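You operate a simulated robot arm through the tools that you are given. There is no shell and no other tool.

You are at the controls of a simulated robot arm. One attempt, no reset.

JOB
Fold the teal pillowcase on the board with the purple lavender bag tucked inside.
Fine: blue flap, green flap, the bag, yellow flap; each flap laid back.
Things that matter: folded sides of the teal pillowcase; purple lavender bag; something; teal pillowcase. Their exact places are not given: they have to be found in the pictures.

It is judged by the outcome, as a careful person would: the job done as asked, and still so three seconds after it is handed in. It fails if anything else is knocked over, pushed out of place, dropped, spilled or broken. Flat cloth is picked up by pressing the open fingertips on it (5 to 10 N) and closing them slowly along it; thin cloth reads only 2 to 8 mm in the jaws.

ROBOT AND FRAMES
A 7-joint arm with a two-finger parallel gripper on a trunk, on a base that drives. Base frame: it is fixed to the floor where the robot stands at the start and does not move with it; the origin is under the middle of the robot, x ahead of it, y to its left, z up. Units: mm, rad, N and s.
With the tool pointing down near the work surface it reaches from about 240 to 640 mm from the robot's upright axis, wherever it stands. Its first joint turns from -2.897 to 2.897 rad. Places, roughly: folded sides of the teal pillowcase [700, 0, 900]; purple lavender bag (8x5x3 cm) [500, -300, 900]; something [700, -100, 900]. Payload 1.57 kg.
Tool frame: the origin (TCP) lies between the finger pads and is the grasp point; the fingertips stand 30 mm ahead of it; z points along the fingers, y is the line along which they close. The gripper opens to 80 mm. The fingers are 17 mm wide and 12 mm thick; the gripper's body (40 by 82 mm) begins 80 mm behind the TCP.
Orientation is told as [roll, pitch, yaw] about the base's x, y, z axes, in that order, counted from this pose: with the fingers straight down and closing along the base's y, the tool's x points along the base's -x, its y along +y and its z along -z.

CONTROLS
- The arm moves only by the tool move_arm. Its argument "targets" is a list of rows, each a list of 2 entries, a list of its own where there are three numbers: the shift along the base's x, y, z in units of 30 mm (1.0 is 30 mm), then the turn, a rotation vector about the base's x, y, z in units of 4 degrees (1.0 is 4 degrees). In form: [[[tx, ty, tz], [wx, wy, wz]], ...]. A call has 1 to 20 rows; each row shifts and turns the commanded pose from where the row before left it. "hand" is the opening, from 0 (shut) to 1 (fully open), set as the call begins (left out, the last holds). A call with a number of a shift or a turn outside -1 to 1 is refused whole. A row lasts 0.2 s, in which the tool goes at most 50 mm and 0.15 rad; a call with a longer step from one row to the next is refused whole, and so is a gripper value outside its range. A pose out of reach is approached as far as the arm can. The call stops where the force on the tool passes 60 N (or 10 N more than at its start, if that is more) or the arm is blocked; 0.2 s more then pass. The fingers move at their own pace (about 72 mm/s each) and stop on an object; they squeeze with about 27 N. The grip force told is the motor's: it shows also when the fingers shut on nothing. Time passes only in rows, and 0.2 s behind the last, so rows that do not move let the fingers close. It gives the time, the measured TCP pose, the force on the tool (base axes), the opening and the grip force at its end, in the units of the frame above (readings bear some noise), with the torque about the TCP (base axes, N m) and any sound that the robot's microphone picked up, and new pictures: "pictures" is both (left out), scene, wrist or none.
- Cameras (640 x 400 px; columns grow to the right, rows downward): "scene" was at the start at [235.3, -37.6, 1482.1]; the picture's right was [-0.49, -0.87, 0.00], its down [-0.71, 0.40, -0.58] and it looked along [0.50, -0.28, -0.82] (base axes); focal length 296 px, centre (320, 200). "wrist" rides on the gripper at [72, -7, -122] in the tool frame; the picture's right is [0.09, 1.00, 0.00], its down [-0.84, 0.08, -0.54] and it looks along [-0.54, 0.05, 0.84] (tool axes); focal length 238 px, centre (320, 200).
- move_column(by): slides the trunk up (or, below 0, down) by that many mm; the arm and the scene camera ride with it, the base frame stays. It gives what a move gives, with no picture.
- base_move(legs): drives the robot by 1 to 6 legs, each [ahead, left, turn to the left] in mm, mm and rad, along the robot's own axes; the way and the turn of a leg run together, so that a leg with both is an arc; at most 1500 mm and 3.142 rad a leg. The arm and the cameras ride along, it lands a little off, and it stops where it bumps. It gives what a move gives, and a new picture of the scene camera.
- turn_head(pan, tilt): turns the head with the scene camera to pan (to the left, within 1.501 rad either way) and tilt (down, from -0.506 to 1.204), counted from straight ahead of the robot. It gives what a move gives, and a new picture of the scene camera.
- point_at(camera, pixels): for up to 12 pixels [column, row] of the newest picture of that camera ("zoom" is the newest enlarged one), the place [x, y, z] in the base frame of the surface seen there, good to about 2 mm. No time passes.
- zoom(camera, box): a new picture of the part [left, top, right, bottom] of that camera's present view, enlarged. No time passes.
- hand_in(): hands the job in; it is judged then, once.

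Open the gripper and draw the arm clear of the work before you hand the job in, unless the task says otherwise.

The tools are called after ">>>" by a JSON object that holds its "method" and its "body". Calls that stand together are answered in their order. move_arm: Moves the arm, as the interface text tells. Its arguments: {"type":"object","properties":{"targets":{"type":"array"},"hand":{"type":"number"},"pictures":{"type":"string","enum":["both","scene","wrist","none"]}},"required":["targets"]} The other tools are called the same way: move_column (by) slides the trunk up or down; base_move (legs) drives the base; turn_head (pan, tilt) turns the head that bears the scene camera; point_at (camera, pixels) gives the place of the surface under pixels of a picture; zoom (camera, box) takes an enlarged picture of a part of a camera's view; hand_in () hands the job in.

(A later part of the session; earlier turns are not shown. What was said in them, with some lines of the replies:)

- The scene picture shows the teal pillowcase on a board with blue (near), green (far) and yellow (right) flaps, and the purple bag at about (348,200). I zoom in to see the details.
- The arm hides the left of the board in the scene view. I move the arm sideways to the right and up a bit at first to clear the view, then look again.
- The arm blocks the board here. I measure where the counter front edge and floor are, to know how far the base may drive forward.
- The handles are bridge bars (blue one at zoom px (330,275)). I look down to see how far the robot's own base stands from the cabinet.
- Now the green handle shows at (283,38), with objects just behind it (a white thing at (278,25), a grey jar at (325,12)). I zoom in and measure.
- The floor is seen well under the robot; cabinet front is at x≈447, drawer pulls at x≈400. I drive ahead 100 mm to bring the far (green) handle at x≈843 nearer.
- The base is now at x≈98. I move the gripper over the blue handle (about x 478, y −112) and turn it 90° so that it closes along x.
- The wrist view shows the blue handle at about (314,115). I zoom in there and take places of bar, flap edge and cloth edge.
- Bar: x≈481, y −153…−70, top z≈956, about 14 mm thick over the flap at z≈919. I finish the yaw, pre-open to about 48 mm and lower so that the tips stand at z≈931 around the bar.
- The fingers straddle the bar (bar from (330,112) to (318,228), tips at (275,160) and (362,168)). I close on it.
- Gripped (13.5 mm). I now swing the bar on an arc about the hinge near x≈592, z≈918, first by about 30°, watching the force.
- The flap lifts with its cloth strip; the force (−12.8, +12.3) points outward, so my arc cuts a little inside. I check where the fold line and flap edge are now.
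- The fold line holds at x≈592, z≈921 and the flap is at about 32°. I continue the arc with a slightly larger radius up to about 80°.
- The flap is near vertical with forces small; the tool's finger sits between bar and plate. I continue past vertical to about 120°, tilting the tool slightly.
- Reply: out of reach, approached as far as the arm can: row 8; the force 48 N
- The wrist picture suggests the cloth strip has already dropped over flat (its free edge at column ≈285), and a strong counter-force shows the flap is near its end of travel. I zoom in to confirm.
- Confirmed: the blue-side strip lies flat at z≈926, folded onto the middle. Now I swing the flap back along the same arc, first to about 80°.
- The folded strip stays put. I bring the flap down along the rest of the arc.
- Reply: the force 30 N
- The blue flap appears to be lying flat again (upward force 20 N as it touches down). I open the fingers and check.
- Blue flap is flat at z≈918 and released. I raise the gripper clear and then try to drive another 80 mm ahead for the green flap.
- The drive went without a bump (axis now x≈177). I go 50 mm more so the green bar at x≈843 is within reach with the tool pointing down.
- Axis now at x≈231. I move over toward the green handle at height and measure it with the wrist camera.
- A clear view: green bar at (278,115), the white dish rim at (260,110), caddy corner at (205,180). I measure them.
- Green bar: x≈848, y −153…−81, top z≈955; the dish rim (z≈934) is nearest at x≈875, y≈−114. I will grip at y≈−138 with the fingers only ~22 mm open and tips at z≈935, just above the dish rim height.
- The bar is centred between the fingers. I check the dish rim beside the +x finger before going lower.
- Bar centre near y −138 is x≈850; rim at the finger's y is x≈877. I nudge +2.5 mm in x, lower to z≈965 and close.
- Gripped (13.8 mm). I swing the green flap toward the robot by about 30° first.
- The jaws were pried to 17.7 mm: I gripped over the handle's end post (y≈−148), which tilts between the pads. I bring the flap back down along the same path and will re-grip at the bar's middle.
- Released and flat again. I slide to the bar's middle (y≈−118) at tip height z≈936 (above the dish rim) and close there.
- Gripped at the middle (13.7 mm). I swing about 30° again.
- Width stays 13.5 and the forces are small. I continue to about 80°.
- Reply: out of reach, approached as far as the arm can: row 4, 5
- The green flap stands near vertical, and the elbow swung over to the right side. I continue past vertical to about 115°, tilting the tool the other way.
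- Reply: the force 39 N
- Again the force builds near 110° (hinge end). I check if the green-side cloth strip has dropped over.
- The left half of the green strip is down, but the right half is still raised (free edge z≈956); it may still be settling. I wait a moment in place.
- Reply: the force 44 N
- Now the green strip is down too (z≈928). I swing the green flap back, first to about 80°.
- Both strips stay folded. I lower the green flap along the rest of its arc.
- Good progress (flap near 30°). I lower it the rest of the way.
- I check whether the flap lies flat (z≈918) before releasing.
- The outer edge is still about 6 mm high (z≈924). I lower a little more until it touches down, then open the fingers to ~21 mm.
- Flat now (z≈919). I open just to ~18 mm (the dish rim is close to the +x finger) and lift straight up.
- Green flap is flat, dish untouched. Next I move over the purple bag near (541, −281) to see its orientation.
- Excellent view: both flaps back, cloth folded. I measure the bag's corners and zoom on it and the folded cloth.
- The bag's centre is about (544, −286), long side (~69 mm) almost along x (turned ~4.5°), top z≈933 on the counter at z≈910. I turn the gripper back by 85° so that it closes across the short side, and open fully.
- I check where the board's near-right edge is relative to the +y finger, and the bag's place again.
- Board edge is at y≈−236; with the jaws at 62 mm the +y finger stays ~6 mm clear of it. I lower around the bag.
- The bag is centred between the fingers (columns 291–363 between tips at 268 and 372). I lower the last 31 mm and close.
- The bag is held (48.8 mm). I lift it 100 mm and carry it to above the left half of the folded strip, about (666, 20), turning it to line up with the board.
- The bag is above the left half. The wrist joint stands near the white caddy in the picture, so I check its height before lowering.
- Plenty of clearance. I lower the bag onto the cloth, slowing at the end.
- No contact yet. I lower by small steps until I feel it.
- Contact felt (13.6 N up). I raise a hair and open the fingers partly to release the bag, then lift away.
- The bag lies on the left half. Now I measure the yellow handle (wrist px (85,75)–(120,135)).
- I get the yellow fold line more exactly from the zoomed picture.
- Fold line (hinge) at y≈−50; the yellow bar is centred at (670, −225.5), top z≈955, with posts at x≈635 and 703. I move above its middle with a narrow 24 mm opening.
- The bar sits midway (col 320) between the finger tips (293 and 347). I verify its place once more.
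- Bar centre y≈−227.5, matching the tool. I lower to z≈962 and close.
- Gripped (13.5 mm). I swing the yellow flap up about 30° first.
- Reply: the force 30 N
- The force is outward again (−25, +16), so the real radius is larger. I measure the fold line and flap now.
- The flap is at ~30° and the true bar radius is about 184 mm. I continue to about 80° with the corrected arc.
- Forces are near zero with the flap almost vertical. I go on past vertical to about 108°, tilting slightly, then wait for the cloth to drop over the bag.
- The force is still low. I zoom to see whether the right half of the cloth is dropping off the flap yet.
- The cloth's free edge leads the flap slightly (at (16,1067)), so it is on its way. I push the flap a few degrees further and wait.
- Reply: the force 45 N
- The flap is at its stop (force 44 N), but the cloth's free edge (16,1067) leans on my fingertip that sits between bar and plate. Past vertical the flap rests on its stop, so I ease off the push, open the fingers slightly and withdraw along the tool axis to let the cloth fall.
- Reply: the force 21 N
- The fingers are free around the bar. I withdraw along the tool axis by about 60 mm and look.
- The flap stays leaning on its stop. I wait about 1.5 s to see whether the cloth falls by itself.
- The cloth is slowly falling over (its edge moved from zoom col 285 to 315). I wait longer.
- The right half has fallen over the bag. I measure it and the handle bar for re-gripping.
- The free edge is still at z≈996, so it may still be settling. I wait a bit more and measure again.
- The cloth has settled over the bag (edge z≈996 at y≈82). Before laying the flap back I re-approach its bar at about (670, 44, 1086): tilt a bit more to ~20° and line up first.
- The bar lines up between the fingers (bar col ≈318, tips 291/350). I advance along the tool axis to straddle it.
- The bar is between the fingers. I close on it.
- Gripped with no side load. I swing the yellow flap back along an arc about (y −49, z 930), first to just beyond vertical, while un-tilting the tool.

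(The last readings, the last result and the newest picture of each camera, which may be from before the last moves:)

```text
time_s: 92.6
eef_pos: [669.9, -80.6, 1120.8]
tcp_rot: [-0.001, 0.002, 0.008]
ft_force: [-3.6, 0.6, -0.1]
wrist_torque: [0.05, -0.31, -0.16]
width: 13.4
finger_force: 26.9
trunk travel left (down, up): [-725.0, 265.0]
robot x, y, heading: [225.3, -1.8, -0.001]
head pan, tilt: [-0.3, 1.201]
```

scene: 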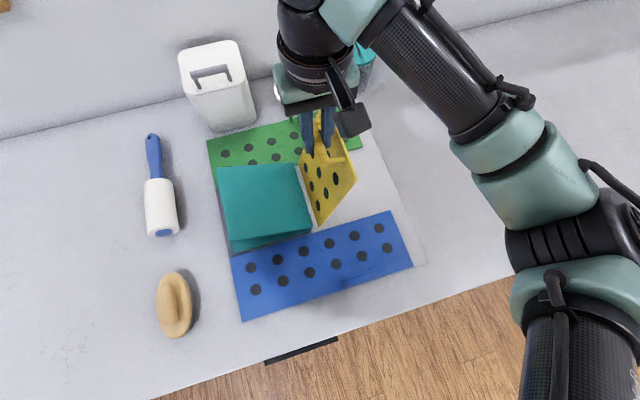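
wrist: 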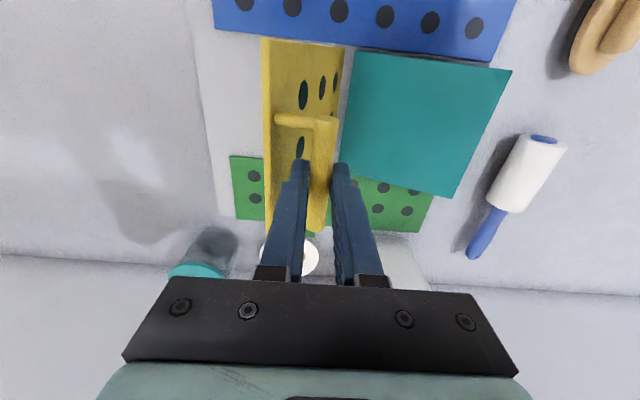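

Forces are tiny and the folded packet stays. I bring the flap down to about 15° above flat.

>>> {"method": "move_arm", "body": {"targets": [[[0, -0.513, -0.117], [0, 0, 0]], [[0, -0.5, -0.157], [0, 0, 0]], [[0, -0.487, -0.2], [0, 0, 0]], [[0, -0.467, -0.243], [0, 0, 0]], [[0, -0.44, -0.28], [0, 0, 0]], [[0, -0.417, -0.32], [0, 0, 0]], [[0, -0.387, -0.357], [0, 0, 0]], [[0, -0.357, -0.387], [0, 0, 0]], [[0, -0.32, -0.417], [0, 0, 0]], [[0, -0.28, -0.44], [0, 0, 0]], [[0, -0.243, -0.467], [0, 0, 0]], [[0, -0.2, -0.487], [0, 0, 0]]], "hand": 0}}

```text
time_s: 95.2
eef_pos: [670.0, -216.7, 1003.5]
tcp_rot: [0.001, 0.001, 0.009]
ft_force: [-1.5, 7.3, -0.4]
wrist_torque: [0.2, 0.01, -0.16]
width: 13.3
finger_force: 27.3
trunk travel left (down, up): [-725.0, 265.0]
robot x, y, heading: [228.0, 0.0, -0.003]
head pan, tilt: [-0.3, 1.201]
```

scene: 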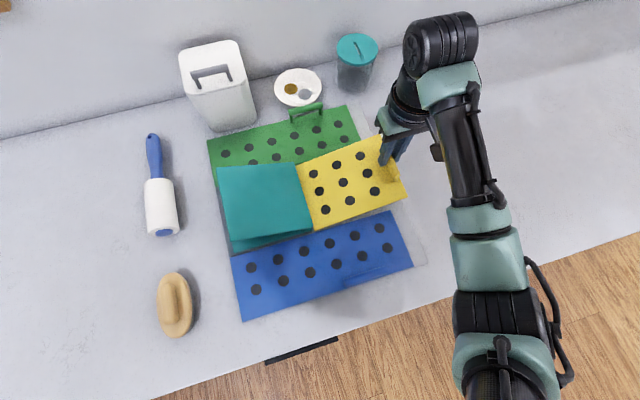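
wrist: 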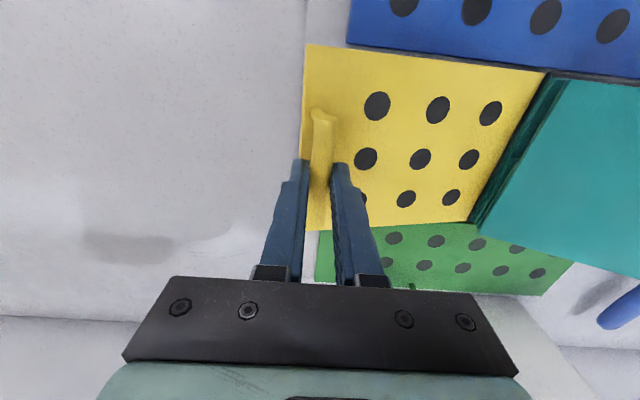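

I lower it the rest of the way.

>>> {"method": "move_arm", "body": {"targets": [[[0, -0.157, -0.5], [0, 0, 0]], [[0, -0.117, -0.5], [0, 0, 0]], [[0, -0.057, -0.3], [0, 0, 0]], [[0, 0, -0.1], [0, 0, 0]]], "hand": 0}}

>>> {"method": "point_at", "body": {"camera": "wrist", "pixels": [[310, 70], [312, 130], [400, 60], [500, 90], [340, 90]]}}

```text
time_s: 96.2
eef_pos: [671.1, -225.3, 966.0]
tcp_rot: [-0.002, -0.004, 0.009]
ft_force: [-6.9, 17.1, 19.9]
wrist_torque: [0.33, 0.16, -0.15]
width: 13.2
finger_force: 27.3
trunk travel left (down, up): [-725.0, 265.0]
robot x, y, heading: [229.2, -0.9, -0.004]
head pan, tilt: [-0.3, 1.201]
```

scene: 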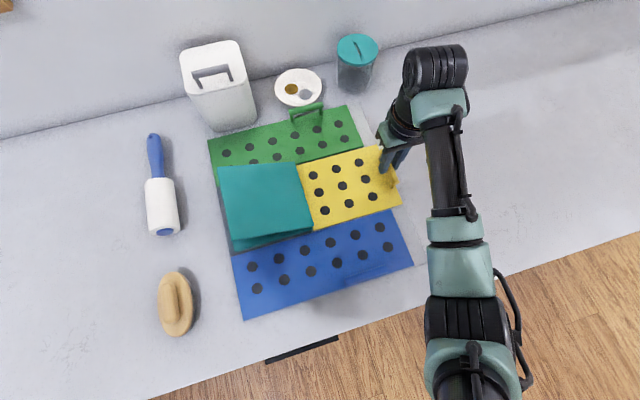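
wrist: 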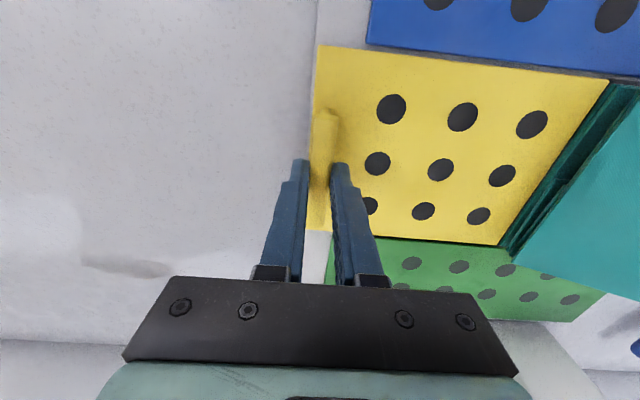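

```text
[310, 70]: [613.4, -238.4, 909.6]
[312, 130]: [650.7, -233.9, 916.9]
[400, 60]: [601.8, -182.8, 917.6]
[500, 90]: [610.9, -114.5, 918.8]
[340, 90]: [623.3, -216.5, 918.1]
```

The yellow flap lies flat (z≈917–918). I open and lift away.

>>> {"method": "move_arm", "body": {"targets": [[[0, 0, 0], [0, 0, 0]], [[0, 0, 0], [0, 0, 0]], [[0, 0, 0.4], [0, 0, 0]], [[0, 0, 0.7], [0, 0, 0]], [[0, 0, 1], [0, 0, 0]], [[0, 0, 1], [0, 0, 0]], [[0, 0, 1], [0, 0, 0]]], "hand": 0.3}}

>>> {"method": "zoom", "body": {"camera": "scene", "box": [190, 90, 430, 270]}}

>>> {"method": "point_at", "body": {"camera": "zoom", "pixels": [[85, 220], [110, 380], [275, 205], [320, 355], [200, 280], [260, 280], [150, 280], [300, 280], [110, 405], [320, 370], [85, 260], [230, 400]]}}

```text
time_s: 97.8
eef_pos: [670.7, -226.1, 1086.0]
tcp_rot: [0.001, 0.003, 0.01]
ft_force: [1.0, 0.2, 0.1]
wrist_torque: [0.02, 0.02, 0.01]
width: 24.0
finger_force: 0.0
trunk travel left (down, up): [-725.0, 265.0]
robot x, y, heading: [229.1, 1.5, -0.001]
head pan, tilt: [-0.3, 1.201]
```

scene: 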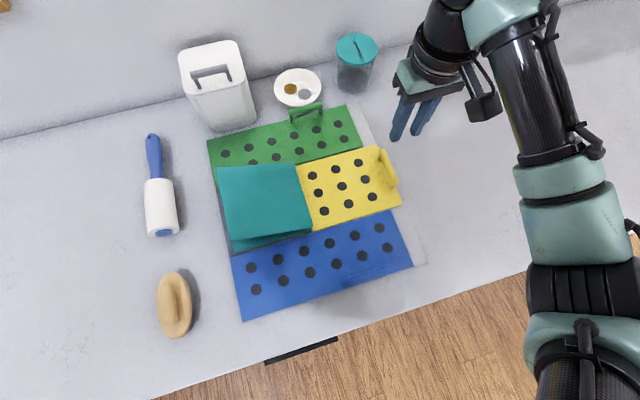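
wrist: 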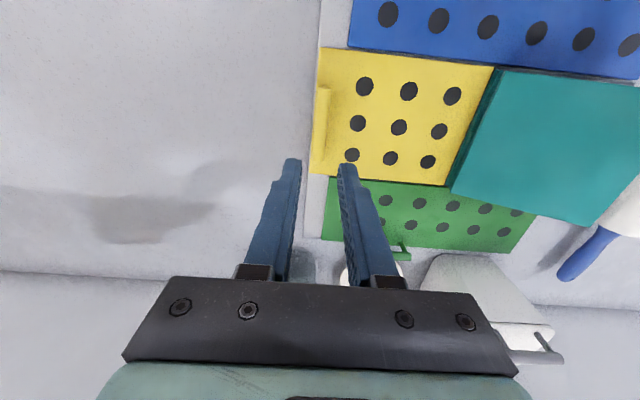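

```text
2.22 times, centred on (310, 180) of scene
```

zoom: 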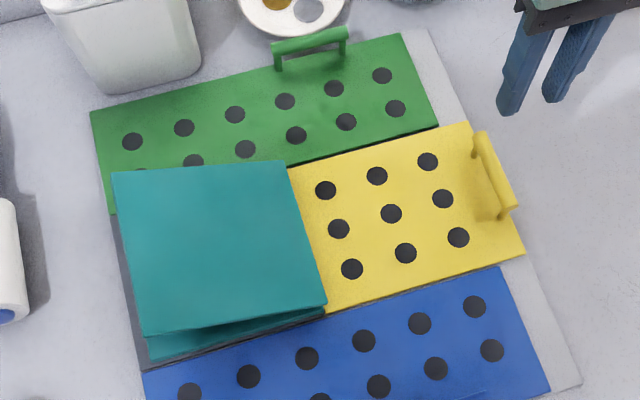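

```text
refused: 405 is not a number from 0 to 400
```

All three flaps are laid back. The packet's top still slopes; I zoom closer and measure it.

>>> {"method": "zoom", "body": {"camera": "scene", "box": [205, 150, 325, 260]}}

>>> {"method": "point_at", "body": {"camera": "zoom", "pixels": [[80, 80], [120, 330], [390, 60], [490, 300], [250, 200], [350, 200], [150, 200], [440, 200], [130, 370], [300, 340], [480, 320], [90, 250]]}}

```text
3.64 times, centred on (265, 205) of scene
```

zoom: 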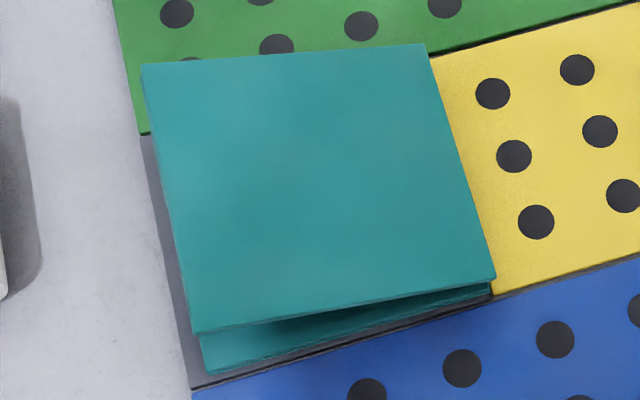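

```text
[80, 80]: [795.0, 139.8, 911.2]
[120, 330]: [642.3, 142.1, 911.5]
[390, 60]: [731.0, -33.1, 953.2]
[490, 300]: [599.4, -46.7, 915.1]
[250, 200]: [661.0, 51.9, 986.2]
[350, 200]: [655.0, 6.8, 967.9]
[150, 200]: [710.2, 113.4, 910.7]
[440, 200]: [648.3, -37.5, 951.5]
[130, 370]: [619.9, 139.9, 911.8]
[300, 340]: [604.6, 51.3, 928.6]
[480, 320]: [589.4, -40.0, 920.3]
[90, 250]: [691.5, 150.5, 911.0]
```

The top layer slopes about 21° (y −37: z 951 → y 52: z 986), higher than the bag alone would explain. I want a low look from the front, so I raise the gripper, move it over in front of the packet and back the base off.

>>> {"method": "move_arm", "body": {"targets": [[[-0.2, 0.3, 0.5], [0, 0, 0]], [[-0.4, 0.9, 0.5], [0, 0, 0]], [[-0.4, 0.95, 0.3], [0, 0, 0]], [[-0.4, 0.95, 0], [0, 0, 0]], [[-0.4, 0.95, 0], [0, 0, 0]], [[-0.4, 0.95, 0], [0, 0, 0]], [[-0.4, 0.95, 0], [0, 0, 0]], [[-0.4, 0.95, 0], [0, 0, 0]], [[-0.3, 0.9, 0], [0, 0, 0]], [[-0.3, 0.5, 0], [0, 0, 0]]], "hand": 0.3}}

>>> {"method": "base_move", "body": {"legs": [[-150, 0, 0]]}}

```text
time_s: 100.0
eef_pos: [562.0, 21.5, 1122.3]
tcp_rot: [0.0, -0.001, 0.008]
ft_force: [0.4, 0.6, -0.1]
wrist_torque: [0.01, -0.03, -0.02]
width: 23.9
finger_force: 0.1
trunk travel left (down, up): [-725.0, 265.0]
robot x, y, heading: [228.7, -1.3, -0.004]
head pan, tilt: [-0.3, 1.201]
```

scene: 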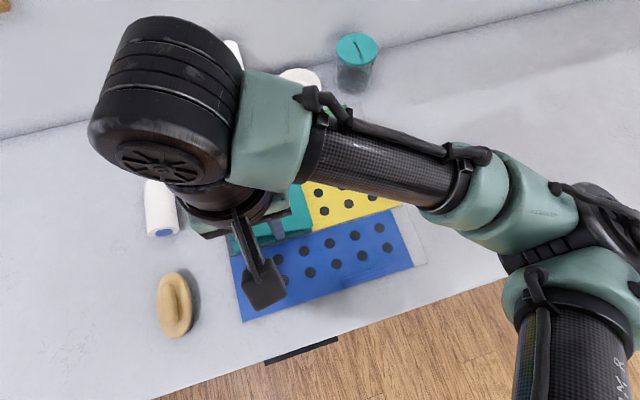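
wrist: 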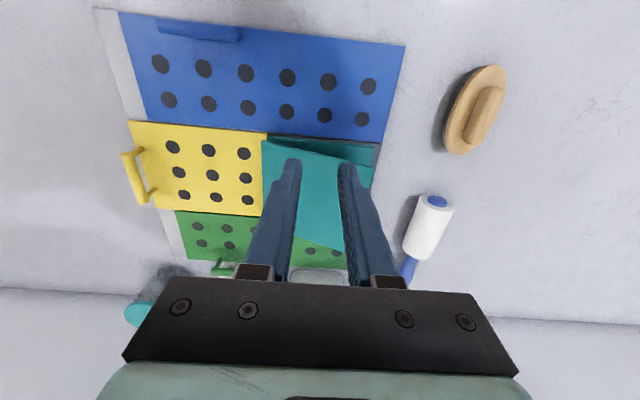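

```text
time_s: 101.4
eef_pos: [410.2, 22.2, 1122.6]
tcp_rot: [0.0, -0.001, 0.008]
ft_force: [-0.5, -0.6, 0.0]
wrist_torque: [0.01, -0.01, -0.02]
width: 23.9
finger_force: 0.0
trunk travel left (down, up): [-725.0, 265.0]
robot x, y, heading: [78.0, 0.5, 0.005]
head pan, tilt: [-0.3, 1.201]
```

scene: 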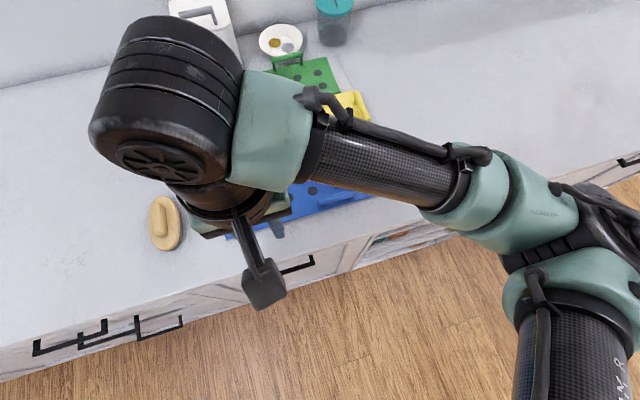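

I pitch the tool 40° forward and lower it so the wrist camera looks almost horizontally at the packet's front.

>>> {"method": "move_arm", "body": {"targets": [[[0.2, 0, -0.2], [0, -1, 0]], [[0.2, 0, -0.3], [0, -1, 0]], [[0.2, 0, -0.3], [0, -1, 0]], [[0.2, 0, -0.3], [0, -1, 0]], [[0.2, 0, -0.3], [0, -1, 0]], [[0.2, 0, -0.3], [0, -1, 0]], [[0.2, 0, -0.3], [0, -1, 0]], [[0.2, 0, -0.3], [0, -1, 0]], [[0.2, 0, -0.3], [0, -1, 0]], [[0.2, 0, -0.3], [0, -1, 0]], [[0.3, 0, -0.3], [0, 0, 0]]], "hand": 0.3}}

```text
time_s: 103.8
eef_pos: [479.1, 21.4, 1026.7]
tcp_rot: [-0.006, -0.699, 0.011]
ft_force: [-0.5, 0.2, 0.5]
wrist_torque: [0.03, 0.0, 0.0]
width: 23.7
finger_force: 0.0
trunk travel left (down, up): [-725.0, 265.0]
robot x, y, heading: [76.9, -0.2, 0.002]
head pan, tilt: [-0.3, 1.201]
```

scene: 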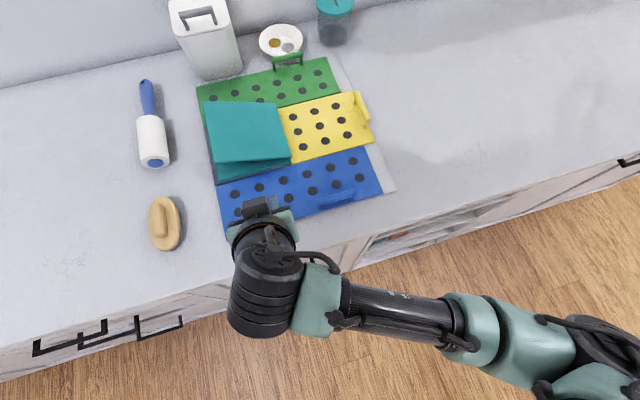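
wrist: 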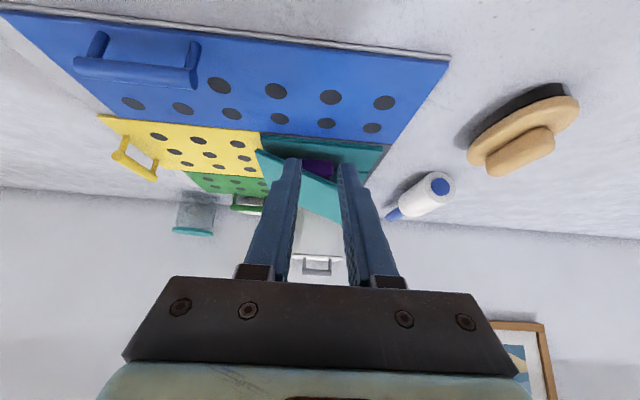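

The bag shows purple under the top layer at (318,168). I zoom in.

>>> {"method": "zoom", "body": {"camera": "wrist", "box": [240, 120, 400, 220]}}

>>> {"method": "zoom", "body": {"camera": "scene", "box": [190, 80, 320, 190]}}

```text
4.00 times, centred on (320, 170) of wrist
```

zoom: 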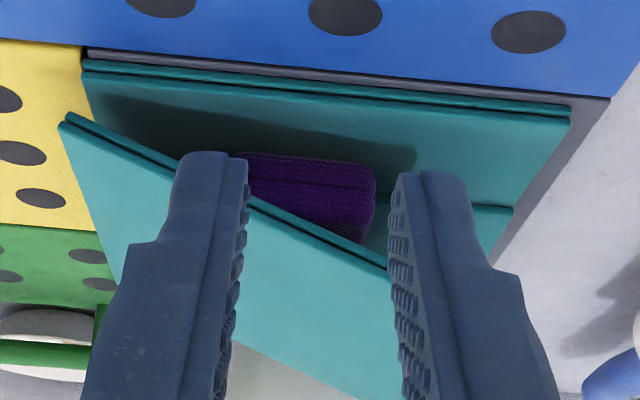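

```text
3.64 times, centred on (255, 135) of scene
```

zoom: 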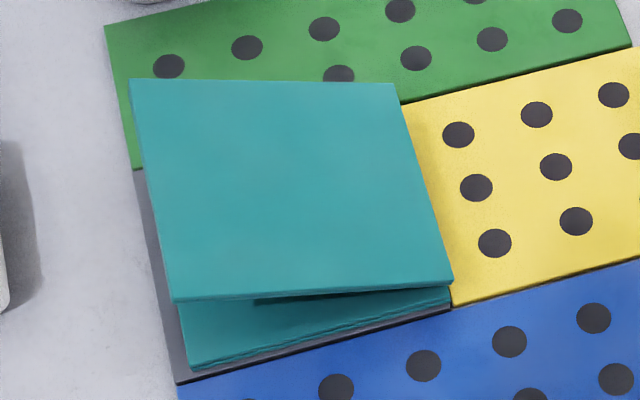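

The bag lies inside, under the flat upper layer, which rests on it. I straighten the tool again and will pat the top gently near its free edge to see whether it settles lower.

>>> {"method": "move_arm", "body": {"targets": [[[0, 0, 0.6], [0, 1, 0]], [[0, 0, 0.6], [0, 1, 0]], [[0, 0, 0.6], [0, 1, 0]], [[0.2, 0, 0.5], [0, 1, 0]], [[0.4, 0, 0.2], [0, 1, 0]], [[0.7, 0, 0], [0, 1, 0]], [[0.9, 0.1, 0], [0, 1, 0]], [[0.9, 0.2, 0], [0, 1, 0]], [[0.9, 0.2, 0], [0, 1, 0]], [[0.9, 0.3, 0], [0, 1, 0]], [[0.9, 0.3, 0], [0, 0, 0]], [[0.4, 0.2, 0], [0, 0, 0]]], "hand": 0}}

```text
time_s: 106.4
eef_pos: [665.0, 62.8, 1101.3]
tcp_rot: [-0.001, 0.0, 0.009]
ft_force: [-0.1, 0.0, 0.4]
wrist_torque: [0.0, -0.01, 0.02]
width: 0.1
finger_force: 21.5
trunk travel left (down, up): [-725.0, 265.0]
robot x, y, heading: [82.7, 0.1, 0.0]
head pan, tilt: [-0.3, 1.201]
```

scene: 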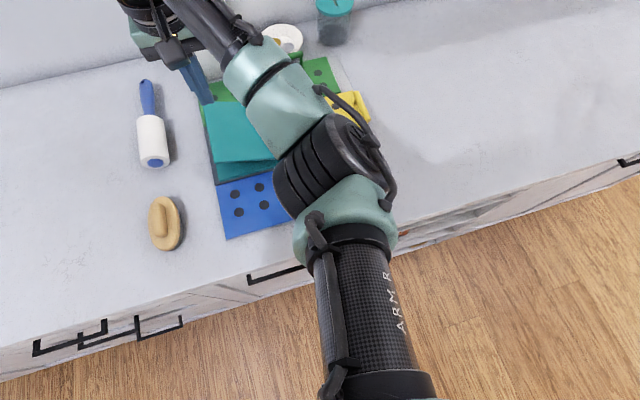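
wrist: 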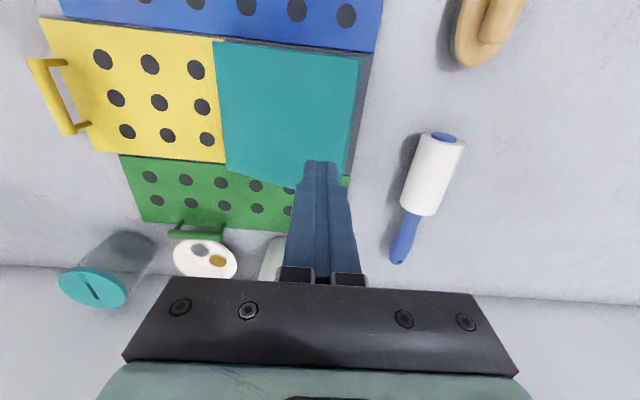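

I lower the closed fingertips to just above the surface (z≈990 at y≈63), then in small steps.

>>> {"method": "move_arm", "body": {"targets": [[[0, -0.1, -0.7], [0, 0, 0]], [[0, 0, -0.8], [0, 0, 0]], [[0, 0, -0.6], [0, 0, 0]], [[0, 0, -0.4], [0, 0, 0]], [[0, 0, -0.1], [0, 0, 0]], [[0, 0, -0.1], [0, 0, 0]], [[0, 0, 0], [0, 0, 0]]], "hand": 0, "pictures": "wrist"}}

```text
time_s: 108.0
eef_pos: [664.8, 57.9, 1020.7]
tcp_rot: [-0.001, -0.001, 0.009]
ft_force: [-0.4, 0.1, -0.2]
wrist_torque: [0.01, -0.04, 0.02]
width: 0.1
finger_force: 21.6
trunk travel left (down, up): [-725.0, 265.0]
robot x, y, heading: [72.8, 2.6, -0.001]
head pan, tilt: [-0.3, 1.201]
```

wrist: 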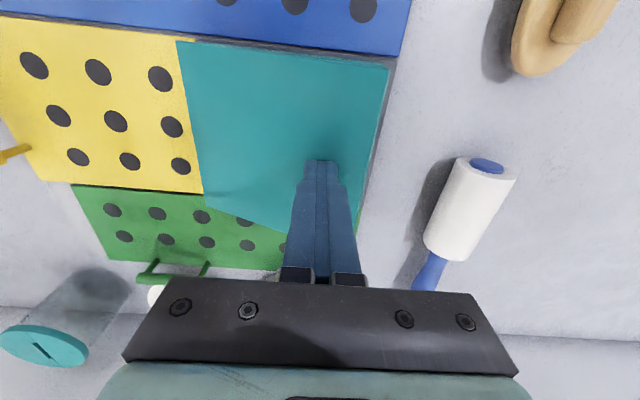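

No contact yet (tip z≈991). Two more 3 mm steps.

>>> {"method": "move_arm", "body": {"targets": [[[0, 0, -0.1], [0, 0, 0]], [[0, 0, -0.1], [0, 0, 0]]], "hand": 0, "pictures": "none"}}

>>> {"method": "move_arm", "body": {"targets": [[[0, 0, -0.07], [0, 0, 0]], [[0, 0, 0], [0, 0, 0]]], "hand": 0, "pictures": "wrist"}}

>>> {"method": "point_at", "body": {"camera": "wrist", "pixels": [[200, 60], [290, 60], [370, 70], [210, 150], [280, 130], [360, 140], [340, 100]]}}

```text
time_s: 108.6
eef_pos: [665.5, 58.6, 1016.4]
tcp_rot: [0.001, -0.003, 0.011]
ft_force: [-1.9, 2.0, 7.7]
wrist_torque: [0.13, 0.04, -0.02]
width: 0.0
finger_force: 21.6
trunk travel left (down, up): [-725.0, 265.0]
robot x, y, heading: [74.8, 1.0, -0.004]
head pan, tilt: [-0.3, 1.201]
```

```text
time_s: 109.2
eef_pos: [666.0, 57.5, 1014.6]
tcp_rot: [0.001, -0.003, 0.01]
ft_force: [-0.5, 4.1, 12.0]
wrist_torque: [0.27, 0.02, -0.01]
width: 0.0
finger_force: 21.3
trunk travel left (down, up): [-725.0, 265.0]
robot x, y, heading: [76.8, -3.4, -0.001]
head pan, tilt: [-0.3, 1.201]
```

wrist: 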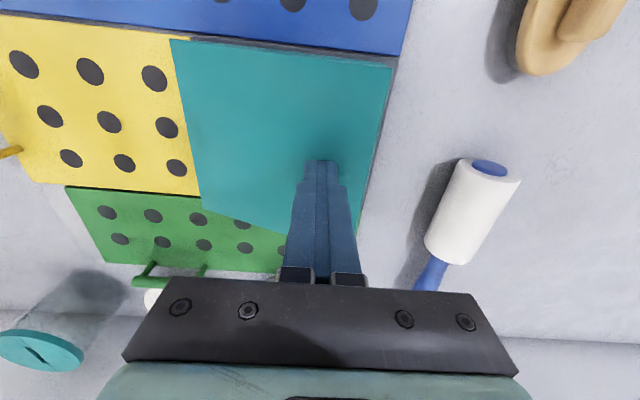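

```text
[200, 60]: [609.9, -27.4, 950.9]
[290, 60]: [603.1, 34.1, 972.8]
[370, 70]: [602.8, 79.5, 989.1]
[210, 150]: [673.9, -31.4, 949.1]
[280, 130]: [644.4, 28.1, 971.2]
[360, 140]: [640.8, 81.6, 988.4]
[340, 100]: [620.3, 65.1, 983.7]
```

The top is firmly carried by the bag (12 N only lowers the edge to z≈989), so the packet is closed as far as the bag lets it. I lift off, back the arm away and inspect everything once more.

>>> {"method": "move_arm", "body": {"targets": [[[0, 0, 0.3], [0, 0, 0]], [[0, 0, 0.8], [0, 0, 0]], [[0, 0, 1], [0, 0, 0]], [[0, 0, 1], [0, 0, 0]], [[-0.5, -0.3, 0.8], [0, 0, 0]], [[-0.9, -0.6, 0.5], [0, 0, 0]], [[-0.9, -0.8, 0.2], [0, 0, 0]], [[-0.9, -0.8, 0], [0, 0, 0]], [[-0.9, -0.8, 0], [0, 0, 0]], [[-0.9, -0.8, 0], [0, 0, 0]], [[-0.9, -0.8, 0], [0, 0, 0]], [[-0.9, -0.8, 0], [0, 0, 0]], [[-0.9, -0.8, 0], [0, 0, 0]], [[-0.8, -0.8, 0], [0, 0, 0]]], "hand": 0.5}}

```text
time_s: 112.2
eef_pos: [408.1, -161.6, 1151.1]
tcp_rot: [-0.001, 0.0, 0.009]
ft_force: [-0.2, 0.1, -0.3]
wrist_torque: [-0.03, -0.02, -0.04]
width: 39.8
finger_force: 0.0
trunk travel left (down, up): [-725.0, 265.0]
robot x, y, heading: [77.5, 0.6, -0.001]
head pan, tilt: [-0.3, 1.201]
```

scene: 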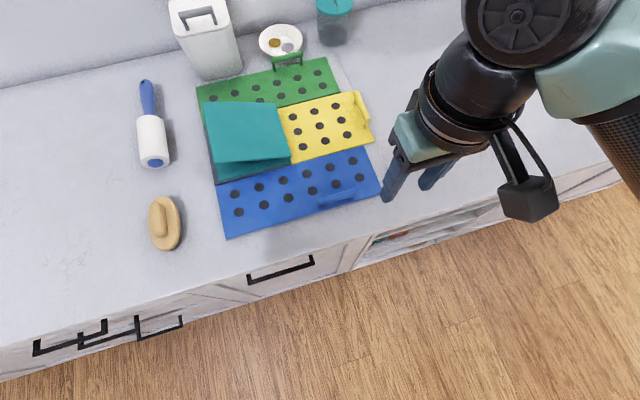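
wrist: 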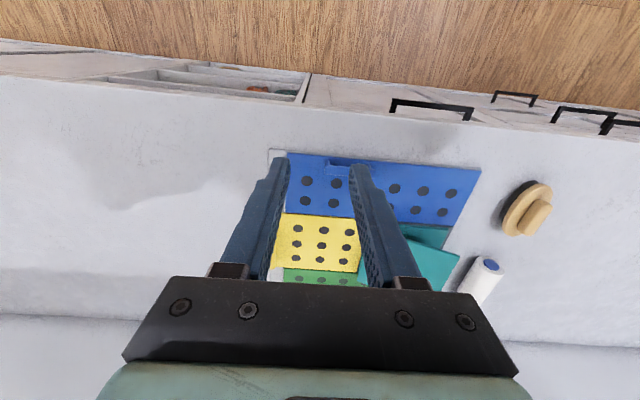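

The arm is clear. I take a final close look and measure the packet and the three flaps.

>>> {"method": "zoom", "body": {"camera": "scene", "box": [185, 20, 395, 250]}}

>>> {"method": "point_at", "body": {"camera": "scene", "pixels": [[215, 110], [245, 125], [270, 140], [280, 150], [225, 155], [335, 65], [265, 85], [325, 110], [360, 130], [230, 230], [370, 185], [300, 185]]}}

```text
1.74 times, centred on (290, 135) of scene
```

zoom: 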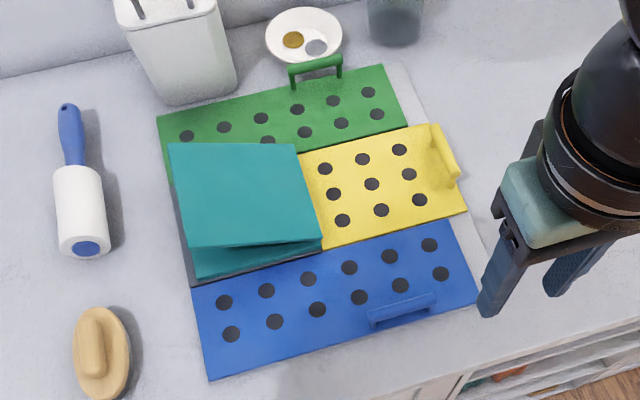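

```text
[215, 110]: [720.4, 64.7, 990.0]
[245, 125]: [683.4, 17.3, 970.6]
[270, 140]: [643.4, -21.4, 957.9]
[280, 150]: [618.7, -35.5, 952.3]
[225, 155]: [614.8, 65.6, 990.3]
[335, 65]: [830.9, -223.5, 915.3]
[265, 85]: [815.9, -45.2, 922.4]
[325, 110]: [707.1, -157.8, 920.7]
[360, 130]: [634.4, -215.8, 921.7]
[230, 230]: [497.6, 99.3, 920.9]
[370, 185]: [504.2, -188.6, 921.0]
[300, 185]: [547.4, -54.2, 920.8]
```

All flaps lie flat (z≈921), both strips and the right half are folded with the bag inside, and dish, jar, caddy, roller and brush stand where they were. I open the gripper fully and back the robot off a little before handing in.

>>> {"method": "move_arm", "body": {"targets": [[[-0.3, 0, 0.3], [0, 0, 0]], [[-0.3, 0, 0.3], [0, 0, 0]], [[0, 0, 0], [0, 0, 0]]], "hand": 1, "pictures": "none"}}

>>> {"method": "base_move", "body": {"legs": [[-80, 0, 0]]}}

>>> {"method": "zoom", "body": {"camera": "scene", "box": [130, 0, 390, 220]}}

```text
time_s: 113.0
eef_pos: [392.0, -161.9, 1169.5]
tcp_rot: [0.0, 0.0, 0.01]
ft_force: [-1.5, -0.8, -0.1]
wrist_torque: [-0.01, -0.03, 0.01]
width: 80.1
finger_force: 0.0
trunk travel left (down, up): [-725.0, 265.0]
robot x, y, heading: [80.4, 0.8, -0.003]
head pan, tilt: [-0.3, 1.201]
```

```text
time_s: 114.0
eef_pos: [311.4, -161.4, 1169.4]
tcp_rot: [0.001, 0.0, 0.007]
ft_force: [0.9, 0.2, 0.3]
wrist_torque: [0.02, -0.01, 0.03]
width: 79.8
finger_force: 0.1
trunk travel left (down, up): [-725.0, 265.0]
robot x, y, heading: [0.5, 2.7, -0.001]
head pan, tilt: [-0.3, 1.201]
```

scene: 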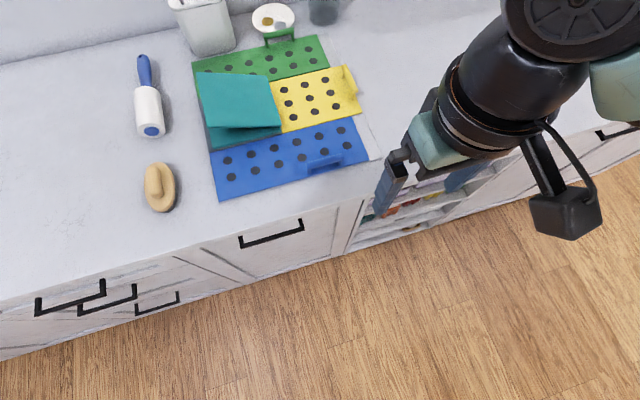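

```text
1.82 times, centred on (260, 110) of scene
```

zoom: 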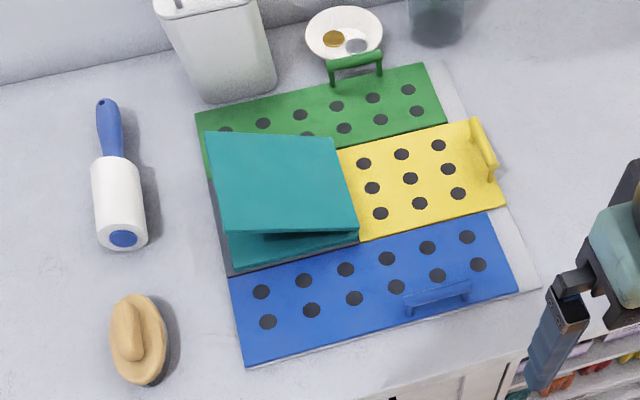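

Everything is stable: cloth folded with the bag inside, all flaps back, gripper open and clear. I hand the job in.

>>> {"method": "hand_in", "body": {}}

```text
The job is handed in.
```

I folded the pillowcase in the order you gave: blue flap, green flap, bag, then yellow flap. All three flaps are laid back flat. I have handed it in, but no verdict has come back yet.

- **Fold:** the blue and green strips lie flat on the middle. The right half covers the bag on the left half.
- **Not fully flat:** the top layer slopes about 20°, because it rests on the edge of the bag nearest the fold. I patted it with about 12 N and it sprang back, so I left it. I could have moved the bag further out to flatten it more, but chose not to risk disturbing the fold.
- **Surroundings:** in the last picture the dish, jar, caddy, lint roller and brush are where they started. The gripper is open and clear of the work.

On the green flap I first gripped over the end post of the handle. I lowered it and gripped again at the middle.
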